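You operate a simulated robot arm through the tools that you are given. There is no shell and no other tool. Be economical: measure what you need, move in short steps, check, and stop when the job is done.

Carry out the task below with a simulated robot arm. There is one attempt and no reset: what you move stays moved.

JOB
Press dots into the thick gold disc on the dark base plate.
Fine: stand it on the ring, run the slider marked dots over it, push its cap down, run the slider back; leave the disc there; the other slider and discs stay.

Only the result counts: the job must be done as asked and must still hold three seconds after the hand-in. Knocking over, shifting, dropping, spilling or breaking anything else fails it. Lids that push on must go on centred and level and be pressed home; caps that screw on are set level and turned clockwise until they are tight.

ROBOT AND FRAMES
A 6-joint arm with a two-finger parallel gripper, fixed in place. Base frame: the origin is at the foot of the arm, x ahead of it, y to its left, z up; the work surface is at about z = 0.885. Readings come in m, degrees, newtons and seconds.
With the tool pointing down near the work surface it reaches from about 0.24 to 0.66 m from the base axis. Its first joint turns from -66.0 to 66.0 degrees. Payload 2.9 kg.
The tool frame sits at the grasp point between the pads (the TCP): z along the fingers, y along the line on which they close. The tips reach 0.03 m beyond it. Largest opening 0.11 m; finger width 0.02, thickness 0.01; the body of the gripper, 0.048 by 0.112 m, starts 0.055 m behind the TCP.
Orientation is that of the tool frame in the base frame, as [roll, pitch, yaw] about the fixed x, y, z axes, in that order (R = Rz(yaw) Ry(pitch) Rx(roll)). With the fingers straight down and closing along the base's y, the tool's x points along the base's -x, its y along +y and its z along -z.

CONTROLS
- The arm moves only by the tool arm_command. Its argument "deltas" is a list of rows, each an object (a shift or turn left out is 0, a gripper value left out holds the last) with "slide": the shift along the tool's x, y, z in units of 40 mm (1.0 is 40 mm), a list of three; "rot": the turn, a rotation vector about the tool's x, y, z in units of 8 degrees (1.0 is 8 degrees), a list of three; "hand": the closure in counts, from 0 (fully open) to 255 (shut). In form: [{"slide": [x, y, z], "rot": [rx, ry, rz], "hand": hand}, ...]. A call has 1 to 8 rows; each row shifts and turns the commanded pose from where the row before left it, along the tool's axes as they then stand. A call with a number of a shift or a turn outside -1 to 1 is refused whole. Each row takes 0.2 s and may step no farther than 0.05 m and 8.6 degrees from the row before; otherwise, or with a gripper value out of range, the whole call is refused. Where a pose cannot be reached the arm comes as near as it can. A force on the tool above 70 N (or 10 N above the force at the start of the call, whichever is more), or a blocked arm, ends the call early, and 0.2 s more pass. Each finger travels about 0.108 m/s and halts on what it meets, pressing with about 25 N; the grip force reading is that of the motor and also rises with nothing between the fingers. The clock runs only during rows and for 0.2 s after the last one: add rows that do not move to give the fingers time. The reply holds the time, the measured pose of the TCP, the force on the tool along the base axes, the opening and the grip force, in the units named above and with some noise, with the torque about the TCP (base axes, N m) and any sound that the robot's microphone picked up.
- Cameras (640 x 400 px; columns grow to the right, rows downward): "scene" is fixed at [0.0829, 0.4331, 1.3989]; the picture's right is [-0.71, -0.70, 0.00], its down [-0.29, 0.30, -0.91] and it looks along [0.64, -0.65, -0.42] (base axes); focal length 330 px, centre (320, 200). "wrist" rides on the gripper at [0.072, 0.017, -0.103] in the tool frame; the picture's right is [-0.23, 0.97, 0.00], its down [-0.76, -0.18, -0.62] and it looks along [-0.61, -0.14, 0.78] (tool axes); focal length 222 px, centre (320, 200). There is no depth. A picture from a camera that has moved, and an enlarged one, comes with that camera's place and axes in the base frame and with its lens.
- snapshot(camera): a new picture of that camera. It takes no simulated time.
- close_up(camera, box): a new picture of the part [left, top, right, bottom] of that camera's present view, enlarged. It takes no simulated time.
- sign_off(): hands the job in; it is judged then, once.

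Work in short steps. Places have to be worked out from the pictures, the camera data and where the tool is seen: move nearer, look again, correct. Check each grasp and each placing, and mend what went wrong. You have 120 turns and 64 pictures in all, those below and enlarged ones among them. Open the gripper and draw the arm clear of the work before you hand the job in, unless the task says otherwise; then end with one line.

The tools are called after "Request:" by a JSON object that holds its "fn" and its "kwargs". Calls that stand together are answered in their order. arm_command: Moves the arm, as the interface text tells. Its arguments: {"type":"object","properties":{"deltas":{"type":"array","items":{"type":"object","properties":{"slide":{"type":"array","items":{"type":"number"}},"rot":{"type":"array","items":{"type":"number"}},"hand":{"type":"number"}}}}},"required":["deltas"]} The other tools are called the same way: snapshot (camera) takes a picture; close_up (camera, box) takes an enlarged picture of a part of a camera's view; sign_off () hands the job in.

At the start:

```text
clock: 0.0
ee_pos: [0.4525, 0.0859, 1.1747]
tool_rot: [180.0, 0.0, 180.0]
contact_force: [-0.2, -0.9, -0.2]
torque: [0.01, 0.02, 0.01]
grip_width: 0.11
grasp_force: 0.0
```

scene: 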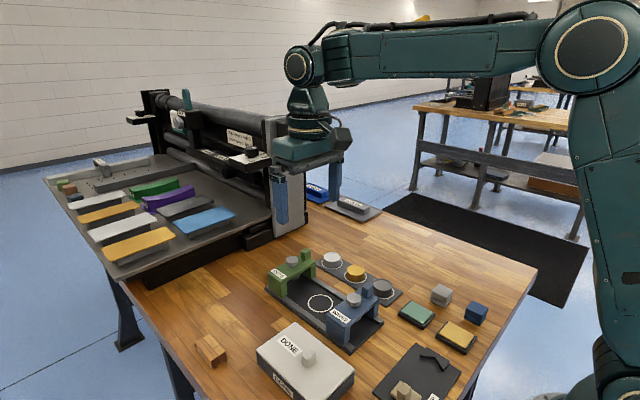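
wrist: 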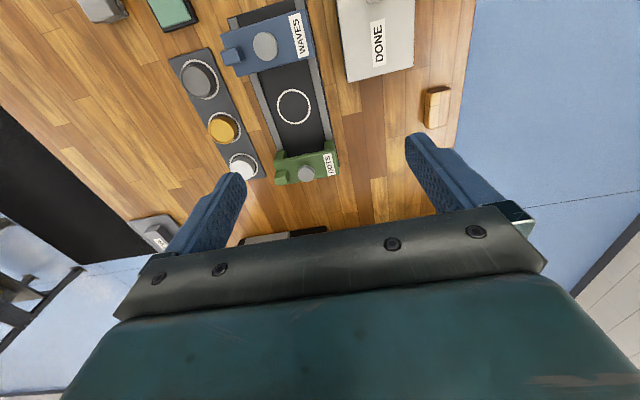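

The wrist view shows the press rail with a green "DOTS" slider, a blue "WAVES" slider, a ring between them, and a dark plate with three discs. I'll enlarge both views to measure.

Request:
{"fn": "close_up", "kwargs": {"camera": "wrist", "box": [140, 0, 380, 200]}}

Request:
{"fn": "close_up", "kwargs": {"camera": "scene", "box": [250, 230, 490, 380]}}

```text
2.00 times, centred on (260, 100) of wrist
camera zoom: at [0.3779, 0.1024, 1.2781], right [0.23, 0.97, 0.0], down [0.76, -0.18, 0.62], along [0.61, -0.14, -0.78], focal length 444 px, centre (440, 400)
```

zoom: 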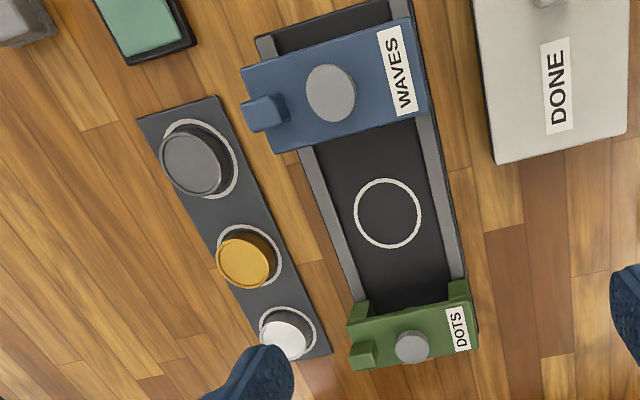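

```text
2.67 times, centred on (370, 305) of scene
camera zoom: at [0.0829, 0.4331, 1.3989], right [-0.71, -0.7, 0.0], down [-0.29, 0.3, -0.91], along [0.64, -0.65, -0.42], focal length 881 px, centre (187, -80)
```

zoom: 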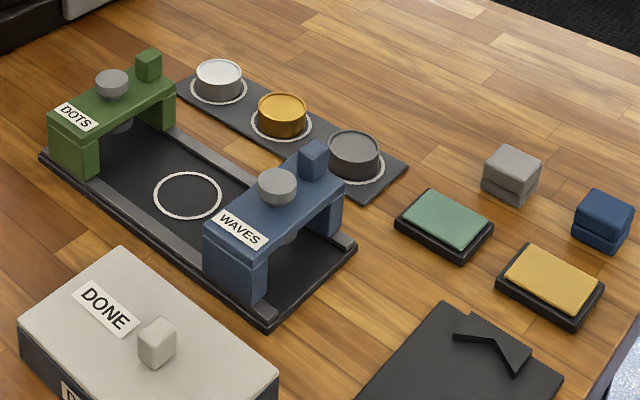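

Combining both cameras: gold disc about (0.483, -0.095), ring about (0.475, 0.036), DOTS cap about (0.562, 0.037, 0.967), and the track runs along x. I'll move above the gold disc at z≈1.025.

Request:
{"fn": "arm_command", "kwargs": {"deltas": [{"slide": [-0.155, -0.907, 0.75], "hand": 0}, {"slide": [-0.155, -0.907, 0.75]}, {"slide": [-0.155, -0.907, 0.75]}, {"slide": [-0.155, -0.907, 0.75]}, {"slide": [-0.155, -0.907, 0.75]}, {}]}}

Request:
{"fn": "snapshot", "kwargs": {"camera": "wrist"}}

Request:
{"fn": "close_up", "kwargs": {"camera": "scene", "box": [260, 230, 420, 330]}}

```text
clock: 1.4
ee_pos: [0.4812, -0.0945, 1.0257]
tool_rot: [180.0, 0.0, -179.9]
contact_force: [0.5, -0.2, 0.4]
torque: [0.0, -0.03, 0.03]
grip_width: 0.11
grasp_force: 0.0
```

```text
59 pictures are left
camera wrist: at [0.4083, -0.0772, 1.1285], right [0.23, 0.97, 0.0], down [0.76, -0.18, 0.62], along [0.61, -0.14, -0.78], focal length 222 px, centre (320, 200)
```

wrist: 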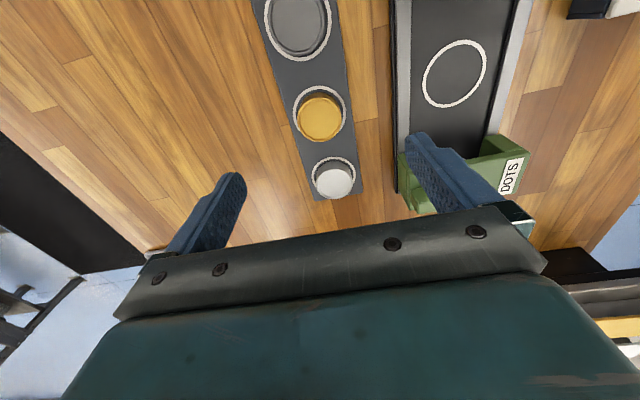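

```text
4.00 times, centred on (340, 280) of scene
camera zoom: at [0.083, 0.4331, 1.3989], right [-0.71, -0.7, 0.0], down [-0.29, 0.3, -0.91], along [0.64, -0.65, -0.42], focal length 1322 px, centre (240, -120)
```

zoom: 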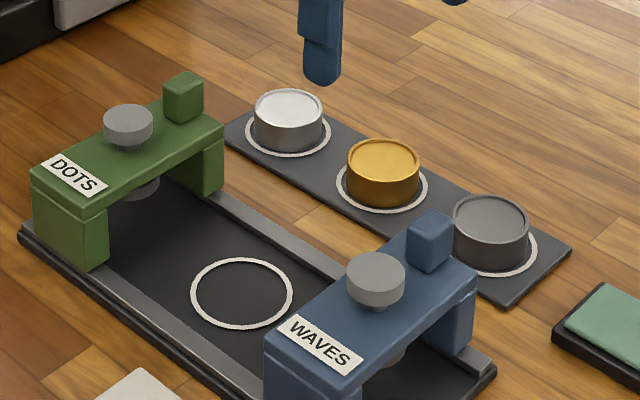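

The disc top centre triangulates to about (0.482, -0.094, 0.908), with the tool right above it. I'll narrow the fingers and descend to TCP z≈0.925.

Request:
{"fn": "arm_command", "kwargs": {"deltas": [{"slide": [-0.03, 0.015, 0.7], "hand": 85}, {"slide": [0, 0, 0.7]}, {"slide": [0, 0, 0.7]}, {"slide": [0, 0, 0.4]}, {}]}}

Request:
{"fn": "snapshot", "kwargs": {"camera": "wrist"}}

Request:
{"fn": "close_up", "kwargs": {"camera": "scene", "box": [260, 230, 420, 330]}}

```text
clock: 2.6
ee_pos: [0.4817, -0.0936, 0.9234]
tool_rot: [-180.0, 0.0, 180.0]
contact_force: [-0.1, 0.7, -0.4]
torque: [-0.01, -0.03, 0.04]
grip_width: 0.0733
grasp_force: 0.0
```

```text
57 pictures are left
camera wrist: at [0.4092, -0.0771, 1.028], right [0.23, 0.97, 0.0], down [0.76, -0.18, 0.62], along [0.61, -0.14, -0.78], focal length 222 px, centre (320, 200)
```

wrist: 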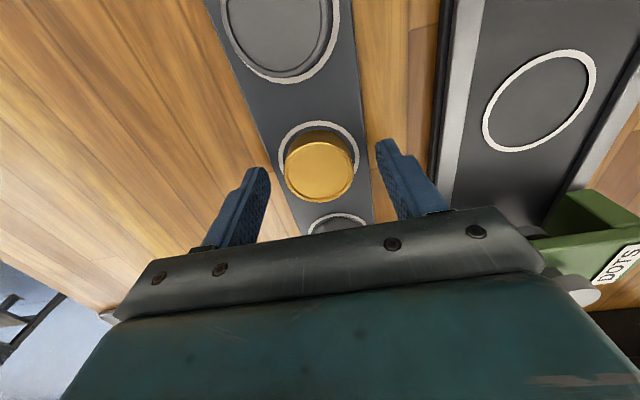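

```text
4.00 times, centred on (340, 280) of scene
camera zoom: at [0.083, 0.4331, 1.3989], right [-0.71, -0.7, 0.0], down [-0.29, 0.3, -0.91], along [0.64, -0.65, -0.42], focal length 1322 px, centre (240, -120)
```

zoom: 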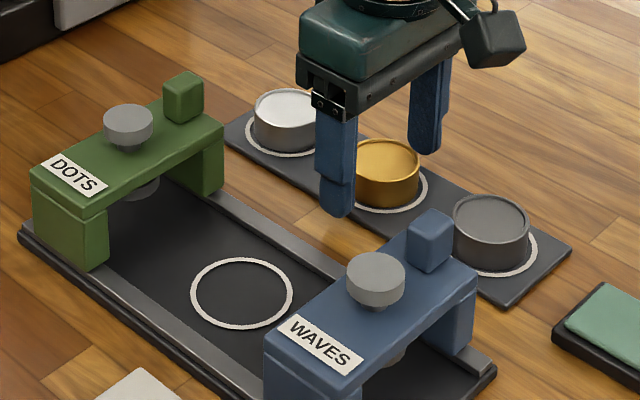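

The fingers straddle the disc with clearance on both sides. Closing.

Request:
{"fn": "arm_command", "kwargs": {"deltas": [{"hand": 255}, {}, {}, {}]}}

```text
clock: 3.6
ee_pos: [0.4813, -0.0943, 0.9245]
tool_rot: [-180.0, 0.0, -180.0]
contact_force: [0.1, 0.0, -0.5]
torque: [-0.03, -0.01, -0.01]
grip_width: 0.0428
grasp_force: 24.7
```

Gripped at 43 mm width. Lifting 60 mm and checking.

Request:
{"fn": "arm_command", "kwargs": {"deltas": [{"slide": [0, 0, -0.5]}, {"slide": [0, 0, -0.5]}, {"slide": [0, 0, -0.5]}, {}]}}

Request:
{"fn": "snapshot", "kwargs": {"camera": "wrist"}}

Request:
{"fn": "close_up", "kwargs": {"camera": "scene", "box": [260, 230, 420, 330]}}

```text
clock: 4.6
ee_pos: [0.4839, -0.0958, 0.9865]
tool_rot: [-180.0, 0.0, 180.0]
contact_force: [-0.3, 0.3, -0.5]
torque: [-0.01, 0.01, 0.0]
grip_width: 0.0428
grasp_force: 25.2
```

```text
55 pictures are left
camera wrist: at [0.4115, -0.0779, 1.0897], right [0.23, 0.97, 0.0], down [0.76, -0.18, 0.62], along [0.61, -0.14, -0.78], focal length 222 px, centre (320, 200)
```

wrist: 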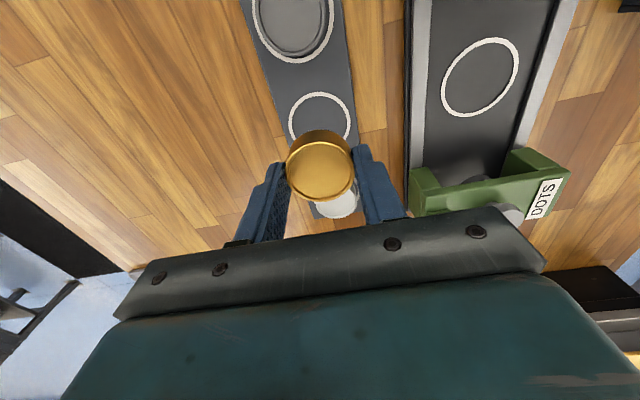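

```text
4.00 times, centred on (340, 280) of scene
camera zoom: at [0.083, 0.4331, 1.3989], right [-0.71, -0.7, 0.0], down [-0.29, 0.3, -0.91], along [0.64, -0.65, -0.42], focal length 1322 px, centre (240, -120)
```

zoom: 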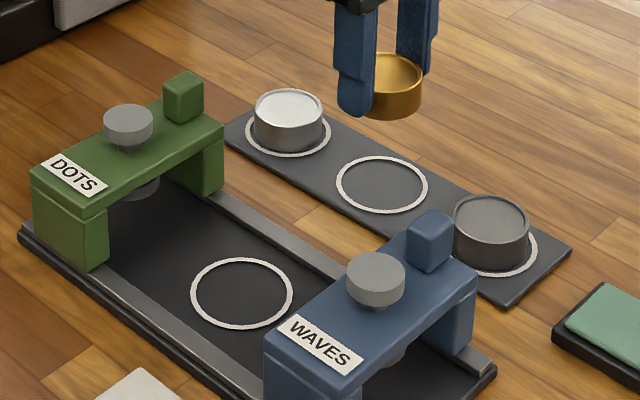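

The disc is level in the grip. The ring triangulates to about (0.474, 0.036); I'll move over it.

Request:
{"fn": "arm_command", "kwargs": {"deltas": [{"slide": [0.06, 0.82, 0]}, {"slide": [0.06, 0.82, 0]}, {"slide": [0.06, 0.82, 0]}, {"slide": [0.04, 0.82, 0]}, {}]}}

Request:
{"fn": "snapshot", "kwargs": {"camera": "wrist"}}

Request:
{"fn": "close_up", "kwargs": {"camera": "scene", "box": [260, 230, 420, 330]}}

```text
clock: 5.8
ee_pos: [0.4731, 0.0345, 0.9838]
tool_rot: [-179.9, 0.0, -180.0]
contact_force: [-0.4, 0.4, -0.9]
torque: [0.0, 0.0, -0.01]
grip_width: 0.0426
grasp_force: 26.0
```

```text
53 pictures are left
camera wrist: at [0.4003, 0.052, 1.087], right [0.23, 0.97, 0.0], down [0.76, -0.18, 0.62], along [0.61, -0.14, -0.78], focal length 222 px, centre (320, 200)
```

wrist: 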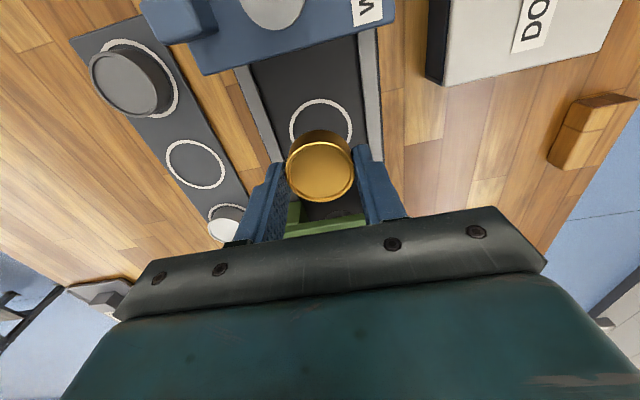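

```text
4.00 times, centred on (340, 280) of scene
camera zoom: at [0.0829, 0.4331, 1.3989], right [-0.71, -0.7, 0.0], down [-0.29, 0.3, -0.91], along [0.64, -0.65, -0.42], focal length 1322 px, centre (240, -120)
```

zoom: 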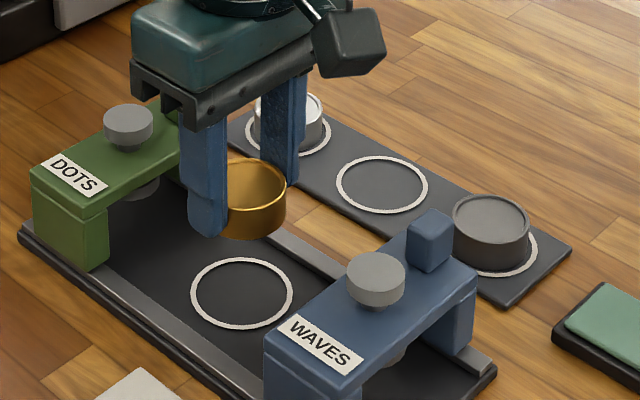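

The disc hangs nearly above the ring. I'll lower about 25 mm and look at magnified views to fine-tune.

Request:
{"fn": "arm_command", "kwargs": {"deltas": [{"slide": [0, 0, 0.35]}, {"slide": [0, 0, 0.35]}, {}]}}

Request:
{"fn": "close_up", "kwargs": {"camera": "wrist", "box": [240, 60, 400, 220]}}

Request:
{"fn": "close_up", "kwargs": {"camera": "scene", "box": [280, 260, 360, 320]}}

```text
clock: 6.6
ee_pos: [0.4732, 0.0351, 0.955]
tool_rot: [180.0, 0.1, -180.0]
contact_force: [0.5, -0.2, -1.2]
torque: [0.0, 0.03, 0.02]
grip_width: 0.0425
grasp_force: 25.1
```

```text
2.50 times, centred on (320, 140) of wrist
camera zoom: at [0.4009, 0.0523, 1.0589], right [0.23, 0.97, 0.0], down [0.76, -0.18, 0.62], along [0.61, -0.14, -0.78], focal length 555 px, centre (320, 350)
```

zoom: 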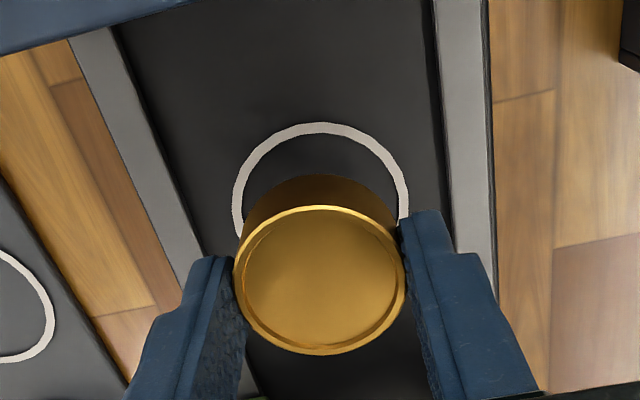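

```text
6.67 times, centred on (320, 290) of scene
camera zoom: at [0.083, 0.4331, 1.3989], right [-0.71, -0.7, 0.0], down [-0.29, 0.3, -0.91], along [0.64, -0.65, -0.42], focal length 2203 px, centre (320, -400)
```

zoom: 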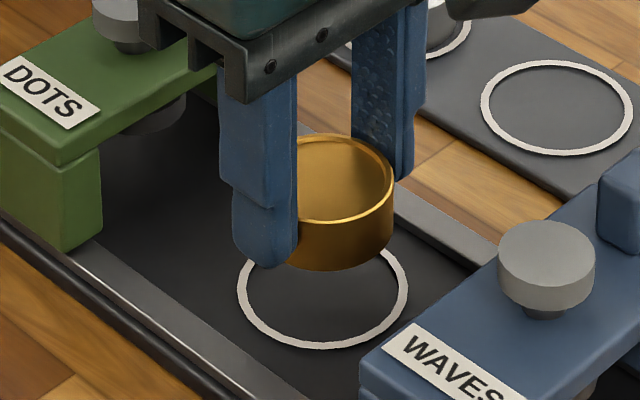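

Both views suggest the disc sits ~2–3 mm short in x of the ring centre; y agrees. I'll correct x by +2.5 mm, lower to just above the plate, and look again.

Request:
{"fn": "arm_command", "kwargs": {"deltas": [{"slide": [-0.06, 0, 0.2]}, {"slide": [0, 0, 0.2]}, {}]}}

Request:
{"fn": "close_up", "kwargs": {"camera": "wrist", "box": [240, 60, 400, 220]}}

Request:
{"fn": "close_up", "kwargs": {"camera": "scene", "box": [280, 260, 360, 320]}}

```text
clock: 7.4
ee_pos: [0.4777, 0.0358, 0.94]
tool_rot: [-180.0, 0.0, 180.0]
contact_force: [0.6, -0.2, -1.0]
torque: [0.01, -0.01, 0.01]
grip_width: 0.0429
grasp_force: 25.2
```

```text
2.50 times, centred on (320, 140) of wrist
camera zoom: at [0.4044, 0.0523, 1.0438], right [0.23, 0.97, 0.0], down [0.76, -0.18, 0.62], along [0.61, -0.14, -0.78], focal length 555 px, centre (320, 350)
```

zoom: 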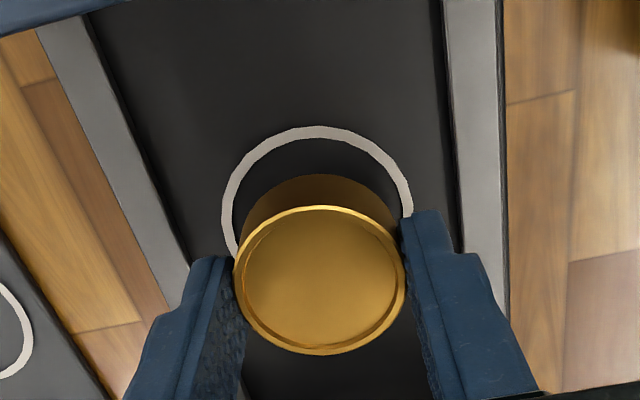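

```text
6.67 times, centred on (320, 290) of scene
camera zoom: at [0.083, 0.4331, 1.3989], right [-0.71, -0.7, 0.0], down [-0.29, 0.3, -0.91], along [0.64, -0.65, -0.42], focal length 2203 px, centre (320, -400)
```

zoom: 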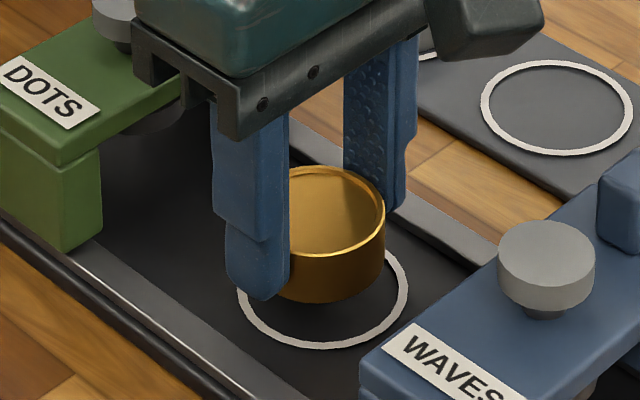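

Scene horizontal alignment is now within 0.5 mm; wrist suggests about -0.6 mm in y. Lowering in small steps watching for contact force.

Request:
{"fn": "arm_command", "kwargs": {"deltas": [{"slide": [-0.012, -0.012, 0.1]}, {"slide": [0, 0, 0.1]}, {}]}}

Request:
{"fn": "close_up", "kwargs": {"camera": "scene", "box": [280, 260, 360, 320]}}

Request:
{"fn": "close_up", "kwargs": {"camera": "wrist", "box": [240, 60, 400, 220]}}

```text
clock: 8.2
ee_pos: [0.4769, 0.0355, 0.9316]
tool_rot: [-180.0, 0.0, -180.0]
contact_force: [-0.1, 0.0, -1.2]
torque: [0.0, -0.03, -0.03]
grip_width: 0.0428
grasp_force: 25.0
```

```text
6.67 times, centred on (320, 290) of scene
camera zoom: at [0.083, 0.4331, 1.3989], right [-0.71, -0.7, 0.0], down [-0.29, 0.3, -0.91], along [0.64, -0.65, -0.42], focal length 2203 px, centre (320, -400)
```

zoom: 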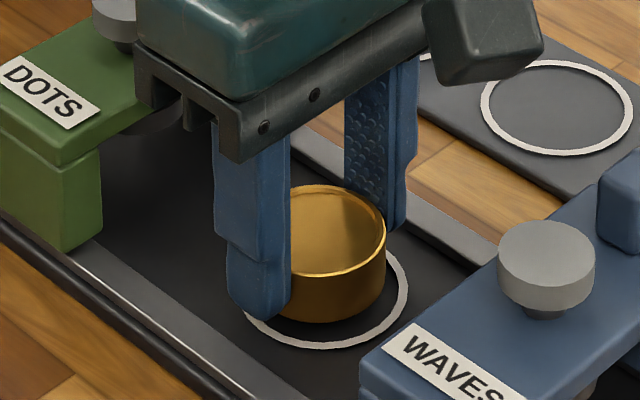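

```text
2.50 times, centred on (320, 140) of wrist
camera zoom: at [0.4044, 0.0519, 1.0356], right [0.23, 0.97, 0.0], down [0.76, -0.18, 0.62], along [0.61, -0.14, -0.78], focal length 555 px, centre (320, 350)
```

zoom: 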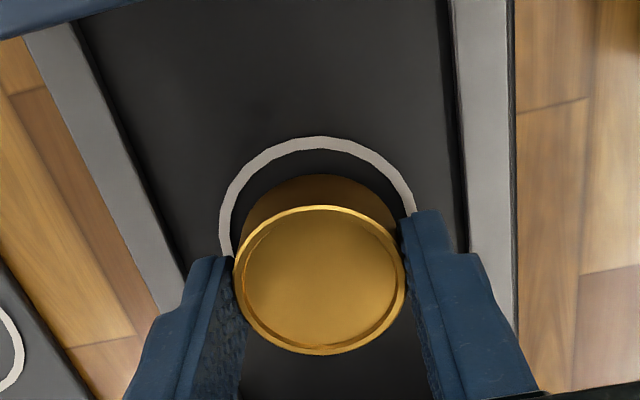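

About 4 mm remain by the scene view (disc bottom at row 322, expected ~333 when seated). Continuing in 1.2 mm steps.

Request:
{"fn": "arm_command", "kwargs": {"deltas": [{"slide": [0, 0, 0.03]}, {"slide": [0, 0, 0.03]}, {"slide": [0, 0, 0.03]}, {}]}}

```text
clock: 9.2
ee_pos: [0.4768, 0.0349, 0.9274]
tool_rot: [180.0, 0.0, 179.9]
contact_force: [0.0, -0.3, -0.1]
torque: [0.02, 0.02, -0.02]
grip_width: 0.0429
grasp_force: 24.9
```

Force shifted slightly (about +1 N); likely near contact. One more small step.

Request:
{"fn": "arm_command", "kwargs": {"deltas": [{"slide": [0, 0, 0.02]}, {}]}}

Request:
{"fn": "close_up", "kwargs": {"camera": "scene", "box": [280, 260, 360, 320]}}

```text
clock: 9.8
ee_pos: [0.4775, 0.0353, 0.9279]
tool_rot: [-180.0, 0.1, 180.0]
contact_force: [0.7, 1.1, -0.5]
torque: [-0.03, 0.0, 0.0]
grip_width: 0.0429
grasp_force: 25.5
```

```text
6.67 times, centred on (320, 290) of scene
camera zoom: at [0.083, 0.4331, 1.3989], right [-0.71, -0.7, 0.0], down [-0.29, 0.3, -0.91], along [0.64, -0.65, -0.42], focal length 2203 px, centre (320, -400)
```

zoom: 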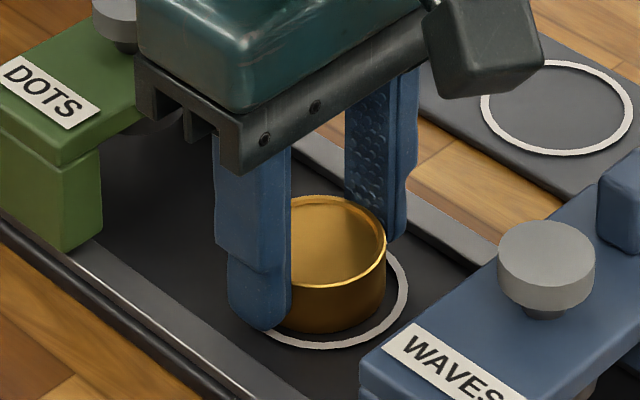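

Disc bottom now at row ~333, as expected when seated, but force is unclear. One more 0.8 mm step to confirm.

Request:
{"fn": "arm_command", "kwargs": {"deltas": [{"slide": [0, 0, 0.02]}, {"slide": [0, 0, 0.02]}, {}]}}

Request:
{"fn": "close_up", "kwargs": {"camera": "scene", "box": [280, 260, 360, 320]}}

```text
clock: 10.6
ee_pos: [0.4757, 0.0345, 0.9262]
tool_rot: [-180.0, 0.2, 179.9]
contact_force: [0.3, -2.7, 15.4]
torque: [-0.06, 0.09, -0.07]
grip_width: 0.0427
grasp_force: 24.4
```

```text
6.67 times, centred on (320, 290) of scene
camera zoom: at [0.0827, 0.433, 1.3989], right [-0.71, -0.7, 0.0], down [-0.29, 0.3, -0.91], along [0.64, -0.65, -0.42], focal length 2203 px, centre (320, -400)
```

zoom: 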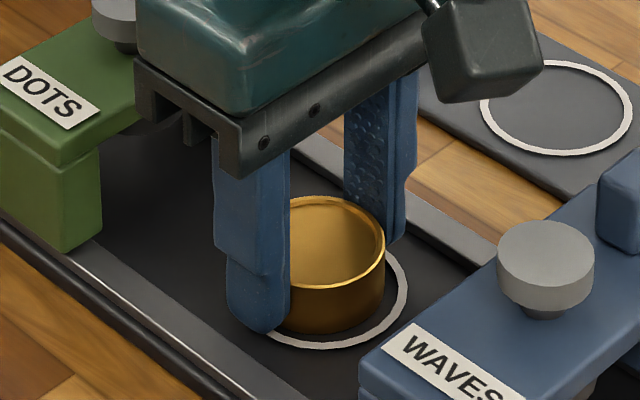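

Contact at 15 N: seated. Relieve slightly and open to ~53 mm (staying inside the rails), then look.

Request:
{"fn": "arm_command", "kwargs": {"deltas": [{"slide": [0, 0, -0.02]}, {"hand": 132}, {}, {}]}}

Request:
{"fn": "arm_command", "kwargs": {"deltas": [{"slide": [0, 0, -0.5]}, {"slide": [0, 0, -0.7]}, {"slide": [0, 0, -1]}, {"slide": [0, 0, -1]}, {}]}}

Request:
{"fn": "close_up", "kwargs": {"camera": "scene", "box": [250, 230, 390, 330]}}

Request:
{"fn": "snapshot", "kwargs": {"camera": "wrist"}}

```text
clock: 11.6
ee_pos: [0.4761, 0.035, 0.9256]
tool_rot: [-179.9, 0.0, -180.0]
contact_force: [-0.1, -0.7, 0.3]
torque: [0.03, -0.02, -0.04]
grip_width: 0.0532
grasp_force: 0.1
```

```text
clock: 12.8
ee_pos: [0.4807, 0.0344, 1.0562]
tool_rot: [-179.9, 0.0, 179.9]
contact_force: [-0.5, -0.3, 0.2]
torque: [-0.01, 0.0, -0.01]
grip_width: 0.0528
grasp_force: 0.1
```

```text
4.00 times, centred on (320, 280) of scene
camera zoom: at [0.0829, 0.4331, 1.3989], right [-0.71, -0.7, 0.0], down [-0.29, 0.3, -0.91], along [0.64, -0.65, -0.42], focal length 1322 px, centre (320, -120)
```

zoom: 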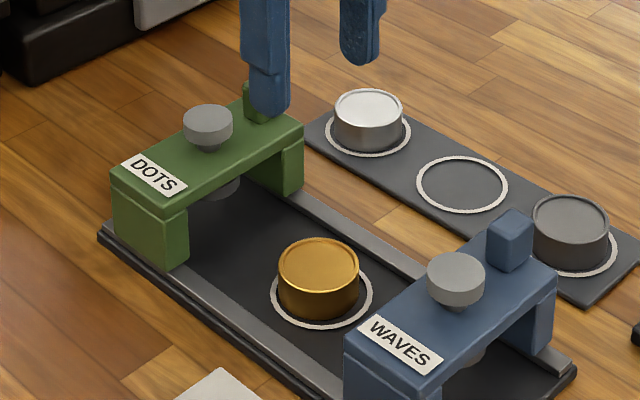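

```text
42 pictures are left
camera wrist: at [0.4068, 0.0515, 1.1592], right [0.23, 0.97, 0.0], down [0.76, -0.18, 0.62], along [0.61, -0.14, -0.78], focal length 222 px, centre (320, 200)
```

wrist: 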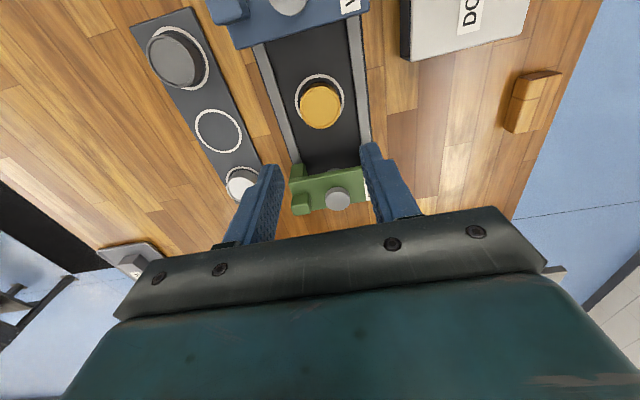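

The disc is centred on the ring and upright. The DOTS slider's post is about (0.560, -0.003), top z≈0.97; I'll rotate the gripper by -90° so the fingers close along x around it.

Request:
{"fn": "arm_command", "kwargs": {"deltas": [{"rot": [0, 0, -1]}, {"rot": [0, 0, -1]}, {"rot": [0, 0, -1]}, {"rot": [0, 0, -1]}, {"rot": [0, 0, -1]}, {"rot": [0, 0, -1]}, {"rot": [0, 0, -1]}, {"rot": [0, 0, -1]}]}}

Request:
{"fn": "arm_command", "kwargs": {"deltas": [{"rot": [0, 0, -1]}, {"rot": [0, 0, -1]}, {"rot": [0, 0, -1]}, {"rot": [0, 0, -0.25]}, {}]}}

```text
clock: 14.6
ee_pos: [0.4764, 0.036, 1.0555]
tool_rot: [180.0, 0.0, -115.7]
contact_force: [-0.7, -0.2, -0.3]
torque: [0.02, 0.02, -0.03]
grip_width: 0.053
grasp_force: 0.1
```

```text
clock: 15.8
ee_pos: [0.4759, 0.035, 1.0555]
tool_rot: [180.0, 0.0, -89.9]
contact_force: [0.2, 0.5, 0.7]
torque: [0.0, -0.02, 0.01]
grip_width: 0.0528
grasp_force: 0.0
```

Now tool x = -y and tool y = -x. Moving over the post.

Request:
{"fn": "arm_command", "kwargs": {"deltas": [{"slide": [0.317, -0.7, 0]}, {"slide": [0.317, -0.7, 0]}, {"slide": [0.317, -0.7, 0]}, {}]}}

Request:
{"fn": "snapshot", "kwargs": {"camera": "wrist"}}

Request:
{"fn": "close_up", "kwargs": {"camera": "scene", "box": [240, 220, 360, 310]}}

```text
clock: 16.8
ee_pos: [0.5596, -0.0008, 1.0575]
tool_rot: [179.9, 0.0, -90.0]
contact_force: [0.3, 0.1, -0.5]
torque: [0.0, 0.01, 0.02]
grip_width: 0.0534
grasp_force: 0.2
```

```text
41 pictures are left
camera wrist: at [0.5426, -0.0739, 1.1606], right [-0.97, 0.23, 0.0], down [0.18, 0.76, 0.62], along [0.14, 0.61, -0.78], focal length 222 px, centre (320, 200)
```

wrist: 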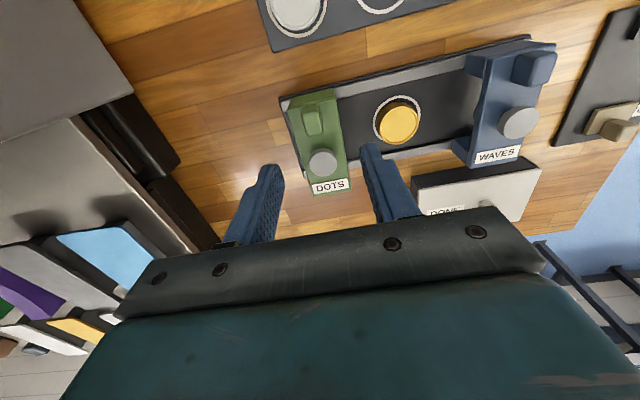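

```text
4.44 times, centred on (300, 265) of scene
camera zoom: at [0.083, 0.4331, 1.3989], right [-0.71, -0.7, 0.0], down [-0.29, 0.3, -0.91], along [0.64, -0.65, -0.42], focal length 1469 px, centre (409, -89)
```

zoom: 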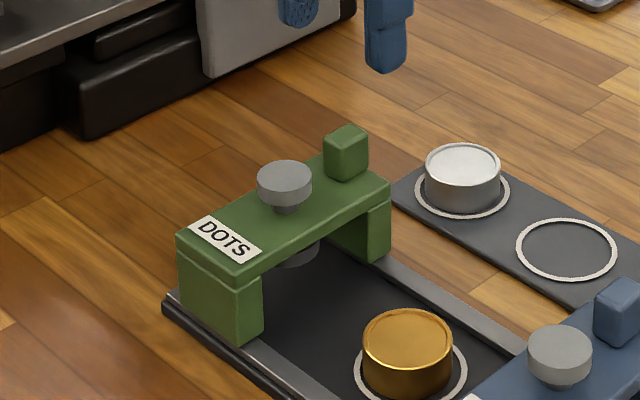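

I'll magnify the wrist view on the DOTS slider for a better fix.

Request:
{"fn": "close_up", "kwargs": {"camera": "wrist", "box": [270, 80, 370, 200]}}

```text
3.33 times, centred on (320, 140) of wrist
camera zoom: at [0.5426, -0.0739, 1.1606], right [-0.97, 0.23, 0.0], down [0.18, 0.76, 0.62], along [0.14, 0.61, -0.78], focal length 740 px, centre (320, 400)
```

zoom: 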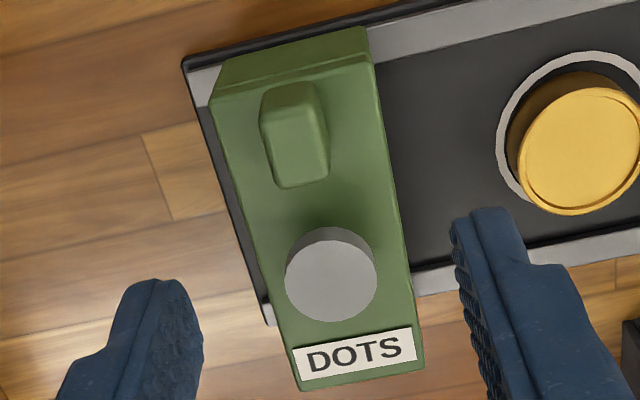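

Post centre about (0.563, -0.006), top z≈0.968, beam top about 0.95. Aligning and lowering to TCP ≈1.0 (tips ≈0.97) for a check.

Request:
{"fn": "arm_command", "kwargs": {"deltas": [{"slide": [0.125, -0.08, 0.45]}, {"slide": [0, 0, 0.9]}, {}]}}

Request:
{"fn": "close_up", "kwargs": {"camera": "wrist", "box": [220, 40, 420, 200]}}

Request:
{"fn": "close_up", "kwargs": {"camera": "scene", "box": [250, 220, 350, 295]}}

```text
clock: 17.6
ee_pos: [0.5613, -0.0051, 1.0016]
tool_rot: [180.0, 0.0, -90.0]
contact_force: [0.1, -0.6, 0.2]
torque: [0.02, 0.01, 0.0]
grip_width: 0.0531
grasp_force: 0.1
```

```text
2.50 times, centred on (320, 120) of wrist
camera zoom: at [0.5452, -0.0779, 1.1055], right [-0.97, 0.23, 0.0], down [0.18, 0.76, 0.62], along [0.14, 0.61, -0.78], focal length 555 px, centre (320, 400)
```

zoom: 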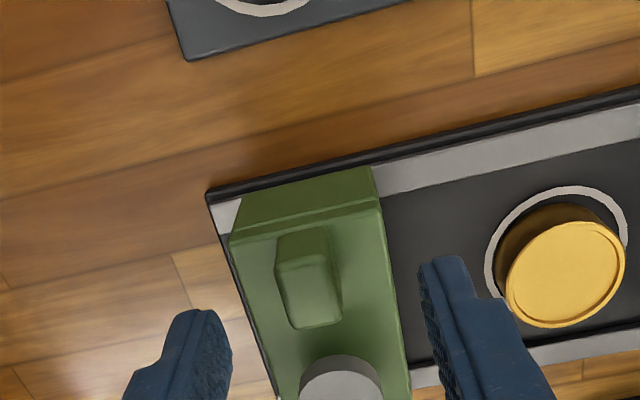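

```text
5.33 times, centred on (300, 258) of scene
camera zoom: at [0.083, 0.4331, 1.3989], right [-0.71, -0.7, 0.0], down [-0.29, 0.3, -0.91], along [0.64, -0.65, -0.42], focal length 1763 px, centre (427, -107)
```

zoom: 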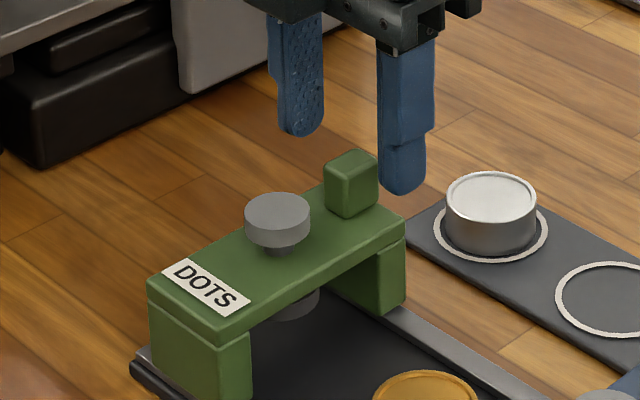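

Fingers are centred on the post in both views. Lower 15 mm (tips ≈0.957, just above the beam), then close.

Request:
{"fn": "arm_command", "kwargs": {"deltas": [{"slide": [0.03, 0, 0.2]}, {"slide": [0, 0, 0.175]}, {}]}}

Request:
{"fn": "close_up", "kwargs": {"camera": "scene", "box": [250, 220, 350, 295]}}

```text
clock: 18.4
ee_pos: [0.5633, -0.0088, 0.985]
tool_rot: [180.0, 0.0, -89.9]
contact_force: [-0.5, -1.1, 1.0]
torque: [0.0, -0.05, -0.02]
grip_width: 0.053
grasp_force: 0.2
```

```text
5.33 times, centred on (300, 258) of scene
camera zoom: at [0.0829, 0.4331, 1.3989], right [-0.71, -0.7, 0.0], down [-0.29, 0.3, -0.91], along [0.64, -0.65, -0.42], focal length 1763 px, centre (427, -107)
```

zoom: 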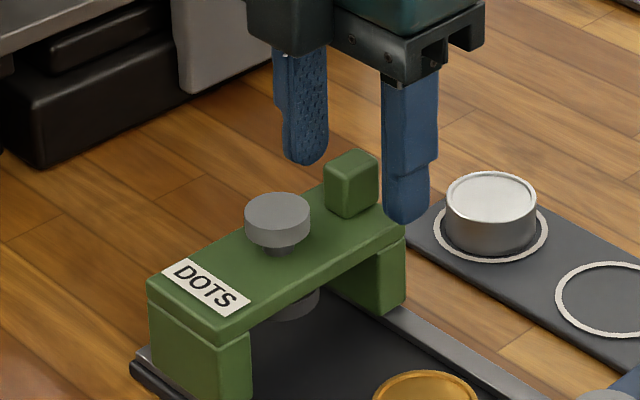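

Tips are level with the lower half of the post, clear of the beam. Closing.

Request:
{"fn": "arm_command", "kwargs": {"deltas": [{"hand": 255}, {}, {}, {}]}}

Request:
{"fn": "close_up", "kwargs": {"camera": "scene", "box": [250, 220, 370, 310]}}

```text
clock: 19.4
ee_pos: [0.5637, -0.0074, 0.985]
tool_rot: [-180.0, 0.1, -89.9]
contact_force: [-0.7, 0.0, -2.3]
torque: [0.0, 0.03, 0.02]
grip_width: 0.0158
grasp_force: 45.5
```

```text
4.44 times, centred on (310, 265) of scene
camera zoom: at [0.083, 0.4331, 1.3989], right [-0.71, -0.7, 0.0], down [-0.29, 0.3, -0.91], along [0.64, -0.65, -0.42], focal length 1469 px, centre (364, -89)
```

zoom: 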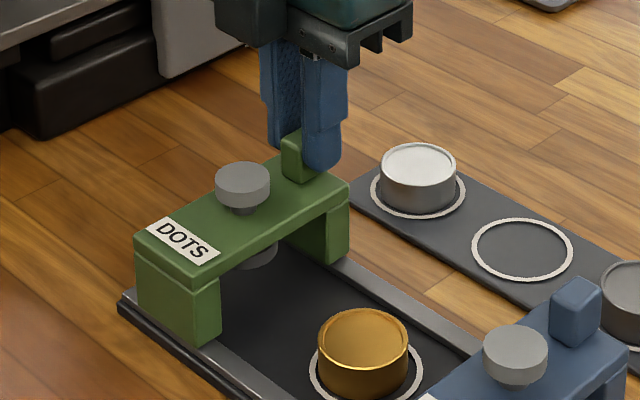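

Post gripped (15.8 mm). Sliding toward the ring: first 16 mm to check it moves freely.

Request:
{"fn": "arm_command", "kwargs": {"deltas": [{"slide": [0, 0.2, 0]}, {"slide": [0, 0.2, 0]}, {}]}}

Request:
{"fn": "close_up", "kwargs": {"camera": "scene", "box": [250, 220, 370, 310]}}

```text
clock: 20.2
ee_pos: [0.5482, -0.0085, 0.9852]
tool_rot: [179.9, 0.0, -89.8]
contact_force: [-1.9, 13.3, -3.0]
torque: [-0.09, 0.16, -0.36]
grip_width: 0.0157
grasp_force: 45.1
```

```text
4.44 times, centred on (310, 265) of scene
camera zoom: at [0.083, 0.4335, 1.3988], right [-0.71, -0.7, 0.0], down [-0.29, 0.3, -0.91], along [0.64, -0.65, -0.42], focal length 1469 px, centre (364, -89)
```

zoom: 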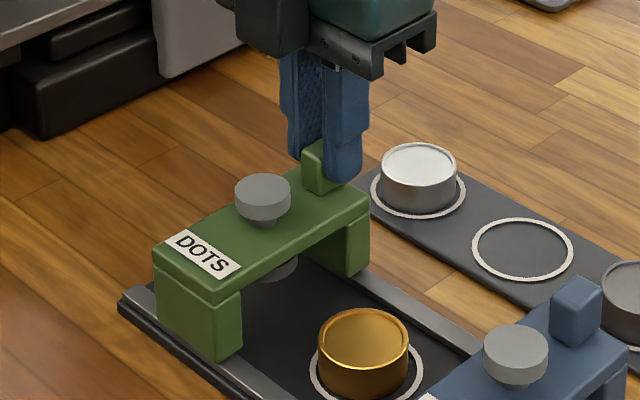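

It moves. There's a 13 N sideways (+y) load, so I'll comply by shifting +0.5 mm in y and see how it changes.

Request:
{"fn": "arm_command", "kwargs": {"deltas": [{"slide": [-0.012, 0, 0]}, {}]}}

Request:
{"fn": "arm_command", "kwargs": {"deltas": [{"slide": [0, 0.2, 0]}, {"slide": [0, 0.2, 0]}, {}]}}

```text
clock: 20.8
ee_pos: [0.5484, -0.0086, 0.9852]
tool_rot: [-179.9, 0.0, -89.9]
contact_force: [-0.9, 7.7, -4.6]
torque: [1.28, 0.06, 0.12]
grip_width: 0.0159
grasp_force: 44.6
```

```text
clock: 21.6
ee_pos: [0.5329, -0.0079, 0.9854]
tool_rot: [180.0, -0.1, -90.1]
contact_force: [-1.1, 3.4, -3.3]
torque: [0.13, 0.16, 0.15]
grip_width: 0.0156
grasp_force: 44.9
```

Load dropped to 3 N. Continuing 40 mm, then a visual check.

Request:
{"fn": "arm_command", "kwargs": {"deltas": [{"slide": [0, 0.2, 0]}, {"slide": [0, 0.2, 0]}, {"slide": [0, 0.2, 0]}, {"slide": [0, 0.2, 0]}, {"slide": [0, 0.2, 0]}, {}]}}

Request:
{"fn": "close_up", "kwargs": {"camera": "scene", "box": [250, 220, 370, 310]}}

Request:
{"fn": "snapshot", "kwargs": {"camera": "wrist"}}

```text
clock: 23.0
ee_pos: [0.493, -0.0085, 0.9852]
tool_rot: [180.0, 0.0, -90.1]
contact_force: [-0.1, -5.6, -10.5]
torque: [0.25, 0.17, 0.12]
grip_width: 0.0155
grasp_force: 45.5
```

```text
4.44 times, centred on (310, 265) of scene
camera zoom: at [0.0831, 0.4329, 1.3989], right [-0.71, -0.7, 0.0], down [-0.29, 0.3, -0.91], along [0.64, -0.65, -0.42], focal length 1469 px, centre (364, -89)
```

zoom: 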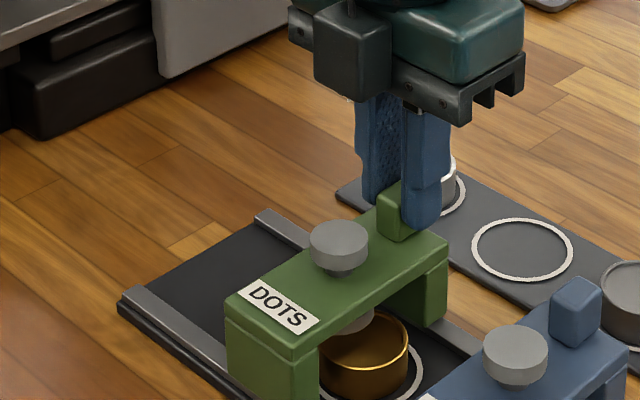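

```text
32 pictures are left
camera wrist: at [0.4759, -0.0807, 1.0891], right [-0.97, 0.23, 0.0], down [0.18, 0.76, 0.62], along [0.14, 0.61, -0.78], focal length 222 px, centre (320, 200)
```

wrist: 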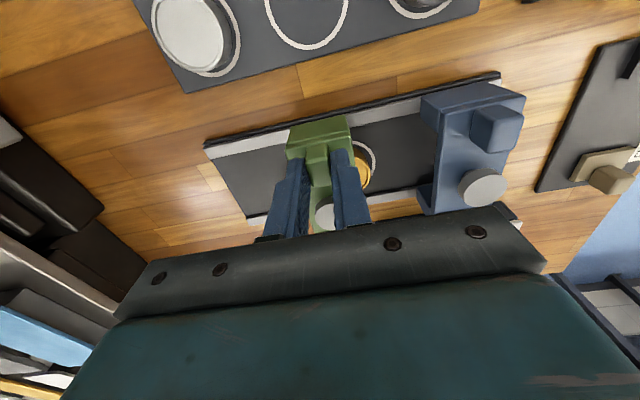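

Cap now at x≈0.4925, disc at x≈0.477; the die clears the disc. Moving the last ~15.5 mm.

Request:
{"fn": "arm_command", "kwargs": {"deltas": [{"slide": [0.005, 0.2, 0.003]}, {"slide": [0, 0.188, 0.003]}, {}]}}

Request:
{"fn": "close_up", "kwargs": {"camera": "scene", "box": [280, 230, 380, 330]}}

```text
clock: 23.8
ee_pos: [0.4772, -0.0089, 0.9848]
tool_rot: [179.9, 0.0, -89.8]
contact_force: [-0.4, 4.1, -17.8]
torque: [-0.77, 0.04, -0.27]
grip_width: 0.0158
grasp_force: 45.5
```

```text
4.00 times, centred on (330, 280) of scene
camera zoom: at [0.0832, 0.4332, 1.3988], right [-0.71, -0.7, 0.0], down [-0.29, 0.3, -0.91], along [0.64, -0.65, -0.42], focal length 1322 px, centre (280, -120)
```

zoom: 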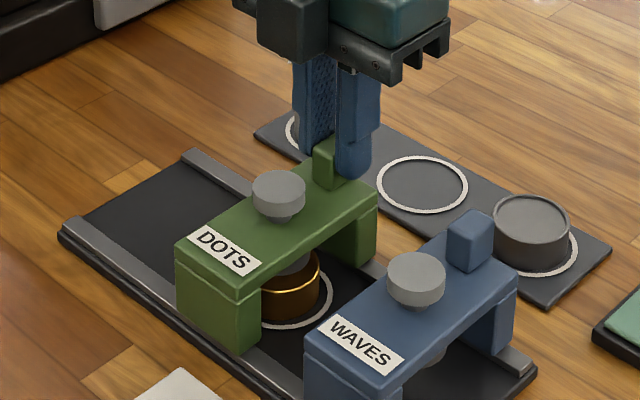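

Cap and disc now share the same scene column (offset under 0.5 mm), so the slider is over the disc. Releasing the post and lifting off.

Request:
{"fn": "arm_command", "kwargs": {"deltas": [{"hand": 150}, {}, {}]}}

Request:
{"fn": "arm_command", "kwargs": {"deltas": [{"slide": [0, 0, -0.5]}, {"slide": [0, 0, -0.7]}, {}]}}

Request:
{"fn": "close_up", "kwargs": {"camera": "scene", "box": [280, 230, 380, 330]}}

Request:
{"fn": "close_up", "kwargs": {"camera": "wrist", "box": [240, 60, 400, 220]}}

```text
clock: 24.6
ee_pos: [0.4772, -0.0088, 0.987]
tool_rot: [-180.0, -0.1, -89.9]
contact_force: [-0.1, -0.1, -0.1]
torque: [0.01, 0.03, 0.0]
grip_width: 0.0453
grasp_force: 0.0
```

```text
clock: 25.4
ee_pos: [0.4767, -0.0088, 1.036]
tool_rot: [-180.0, 0.0, -90.1]
contact_force: [0.3, -0.1, 0.0]
torque: [0.02, 0.03, 0.03]
grip_width: 0.0454
grasp_force: 0.0
```

```text
4.00 times, centred on (330, 280) of scene
camera zoom: at [0.0829, 0.4331, 1.3989], right [-0.71, -0.7, 0.0], down [-0.29, 0.3, -0.91], along [0.64, -0.65, -0.42], focal length 1322 px, centre (280, -120)
```

zoom: 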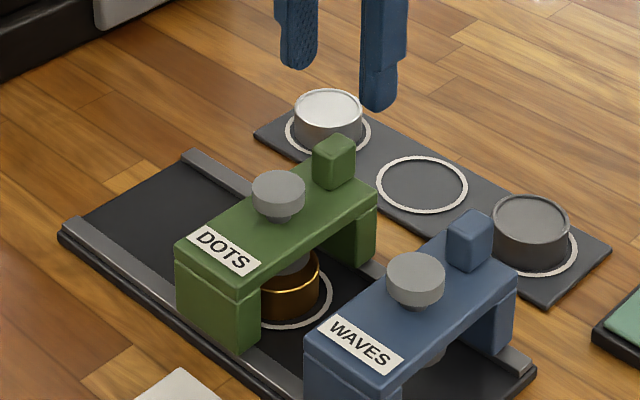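

```text
2.50 times, centred on (320, 140) of wrist
camera zoom: at [0.4596, -0.0814, 1.1396], right [-0.97, 0.23, 0.0], down [0.18, 0.76, 0.62], along [0.14, 0.61, -0.78], focal length 555 px, centre (320, 350)
```

zoom: 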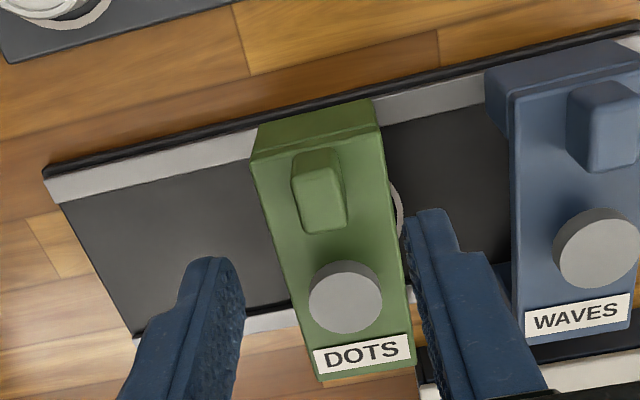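

Cap triangulates to (0.476, 0.0355, ~0.964); ring centre x≈0.475, so aligned. Close the fingers, move over the cap and lower to just above it.

Request:
{"fn": "arm_command", "kwargs": {"deltas": [{"slide": [-0.555, 0.01, 0], "hand": 255}, {"slide": [-0.555, 0.01, 0]}, {}, {"slide": [0, 0, 0.7]}, {}]}}

Request:
{"fn": "close_up", "kwargs": {"camera": "scene", "box": [280, 230, 380, 330]}}

Request:
{"fn": "close_up", "kwargs": {"camera": "wrist", "box": [240, 60, 400, 220]}}

```text
clock: 26.6
ee_pos: [0.4764, 0.0358, 1.0048]
tool_rot: [180.0, 0.0, -90.1]
contact_force: [0.3, 0.6, 0.8]
torque: [-0.02, -0.03, 0.03]
grip_width: 0.0
grasp_force: 24.9
```

```text
4.00 times, centred on (330, 280) of scene
camera zoom: at [0.0829, 0.4331, 1.3989], right [-0.71, -0.7, 0.0], down [-0.29, 0.3, -0.91], along [0.64, -0.65, -0.42], focal length 1322 px, centre (280, -120)
```

zoom: 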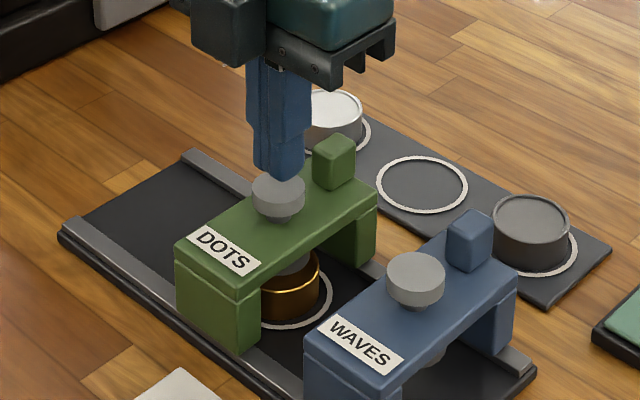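

```text
2.50 times, centred on (320, 140) of wrist
camera zoom: at [0.4594, -0.0368, 1.1079], right [-0.97, 0.23, 0.0], down [0.18, 0.76, 0.62], along [0.14, 0.61, -0.78], focal length 555 px, centre (320, 350)
```

zoom: 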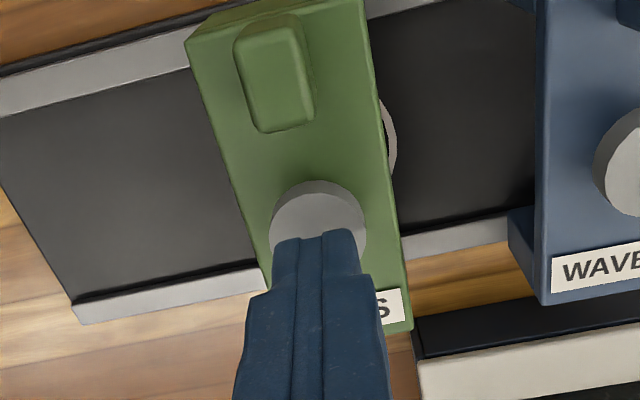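

Fingertips are centred over the cap, several mm above. Pressing down in small steps.

Request:
{"fn": "arm_command", "kwargs": {"deltas": [{"slide": [0, 0, 0.1]}, {"slide": [0, 0, 0.1]}, {"slide": [0, 0, 0.05]}, {"slide": [0, 0, 0.05]}, {}]}}

```text
clock: 27.8
ee_pos: [0.4769, 0.0355, 0.9921]
tool_rot: [-180.0, 0.0, -90.0]
contact_force: [-0.6, 0.8, 0.1]
torque: [-0.01, 0.01, 0.0]
grip_width: 0.0001
grasp_force: 25.5
```

No contact yet (tips ≈0.962). Continuing in 2 mm steps.

Request:
{"fn": "arm_command", "kwargs": {"deltas": [{"slide": [0, 0, 0.05]}, {"slide": [0, 0, 0.05]}, {"slide": [0, 0, 0.05]}, {}]}}

Request:
{"fn": "close_up", "kwargs": {"camera": "scene", "box": [290, 260, 350, 320]}}

```text
clock: 28.8
ee_pos: [0.4759, 0.0353, 0.9885]
tool_rot: [-180.0, -0.1, -90.0]
contact_force: [1.1, -0.8, 7.3]
torque: [-0.02, -0.01, -0.06]
grip_width: 0.0
grasp_force: 25.0
```

```text
6.67 times, centred on (320, 290) of scene
camera zoom: at [0.0829, 0.4331, 1.3989], right [-0.71, -0.7, 0.0], down [-0.29, 0.3, -0.91], along [0.64, -0.65, -0.42], focal length 2203 px, centre (320, -400)
```

zoom: 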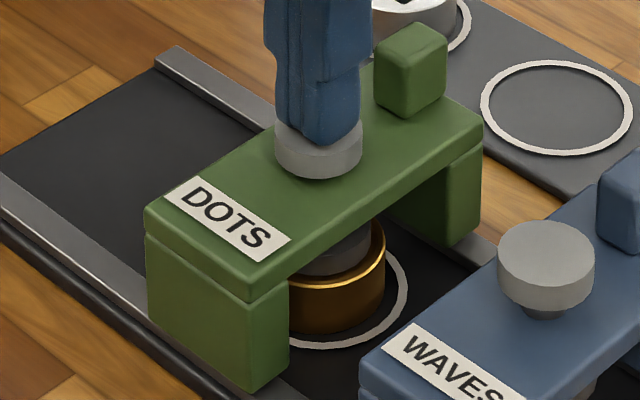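

The cap is going down against a spring (7 N), die entering the disc. Pressing further.

Request:
{"fn": "arm_command", "kwargs": {"deltas": [{"slide": [0, 0, 0.04]}, {"slide": [0, 0, 0.04]}, {}]}}

```text
clock: 29.6
ee_pos: [0.4768, 0.0356, 0.9885]
tool_rot: [-179.6, 0.0, -90.0]
contact_force: [-2.9, 4.0, 39.1]
torque: [0.08, 0.13, -0.31]
grip_width: 0.0
grasp_force: 25.7
```

It has bottomed out (39 N, no travel). One more slight press to be sure it registers, then look.

Request:
{"fn": "arm_command", "kwargs": {"deltas": [{"slide": [0, 0, 0.025]}, {}, {}]}}

Request:
{"fn": "close_up", "kwargs": {"camera": "scene", "box": [290, 260, 350, 320]}}

```text
clock: 30.4
ee_pos: [0.4767, 0.0364, 0.9878]
tool_rot: [-179.5, 0.1, -90.1]
contact_force: [-5.8, 0.8, 43.3]
torque: [-0.01, 0.21, 0.24]
grip_width: 0.0
grasp_force: 25.1
```

```text
6.67 times, centred on (320, 290) of scene
camera zoom: at [0.0821, 0.4331, 1.3989], right [-0.71, -0.7, 0.0], down [-0.29, 0.3, -0.91], along [0.64, -0.65, -0.42], focal length 2203 px, centre (320, -400)
```

zoom: 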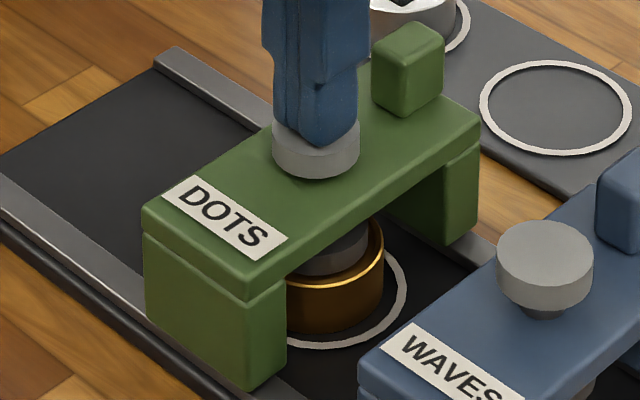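

The cap sits on the beam and the die rests in the disc at 43 N: fully pressed. Raising straight up and checking that the cap returns.

Request:
{"fn": "arm_command", "kwargs": {"deltas": [{"slide": [0, 0, -0.3]}, {"slide": [0, 0, -0.45]}, {"slide": [0, 0, -0.45]}, {}]}}

Request:
{"fn": "close_up", "kwargs": {"camera": "scene", "box": [290, 260, 350, 320]}}

```text
clock: 31.4
ee_pos: [0.4747, 0.0351, 1.0316]
tool_rot: [179.9, -0.1, -90.0]
contact_force: [-0.3, -0.7, -0.5]
torque: [0.02, -0.01, -0.02]
grip_width: 0.0
grasp_force: 24.4
```

```text
6.67 times, centred on (320, 290) of scene
camera zoom: at [0.0829, 0.4331, 1.3989], right [-0.71, -0.7, 0.0], down [-0.29, 0.3, -0.91], along [0.64, -0.65, -0.42], focal length 2203 px, centre (320, -400)
```

zoom: 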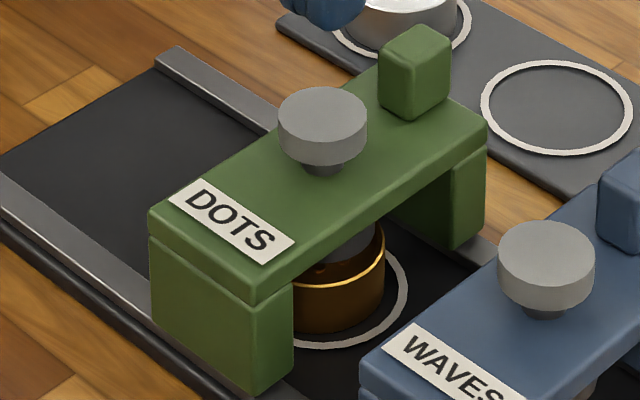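

The cap sprang back and a dimple is visible on the disc. Moving back over the post with open fingers and descending to regrip.

Request:
{"fn": "arm_command", "kwargs": {"deltas": [{"slide": [0.53, 0, 0], "hand": 150}, {"slide": [0.53, 0, 0]}, {}, {"slide": [0, 0, 0.4]}, {}]}}

Request:
{"fn": "close_up", "kwargs": {"camera": "scene", "box": [280, 230, 380, 330]}}

```text
clock: 32.6
ee_pos: [0.4744, -0.0075, 1.0178]
tool_rot: [180.0, 0.0, -90.0]
contact_force: [0.1, -0.3, 0.2]
torque: [0.0, 0.01, -0.01]
grip_width: 0.0454
grasp_force: 0.0
```

```text
4.00 times, centred on (330, 280) of scene
camera zoom: at [0.083, 0.4331, 1.3989], right [-0.71, -0.7, 0.0], down [-0.29, 0.3, -0.91], along [0.64, -0.65, -0.42], focal length 1322 px, centre (280, -120)
```

zoom: 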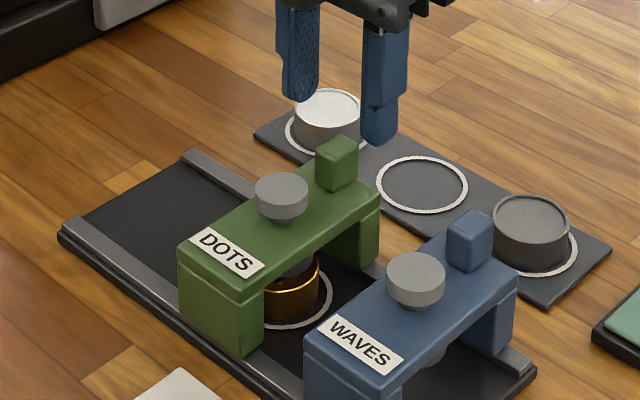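

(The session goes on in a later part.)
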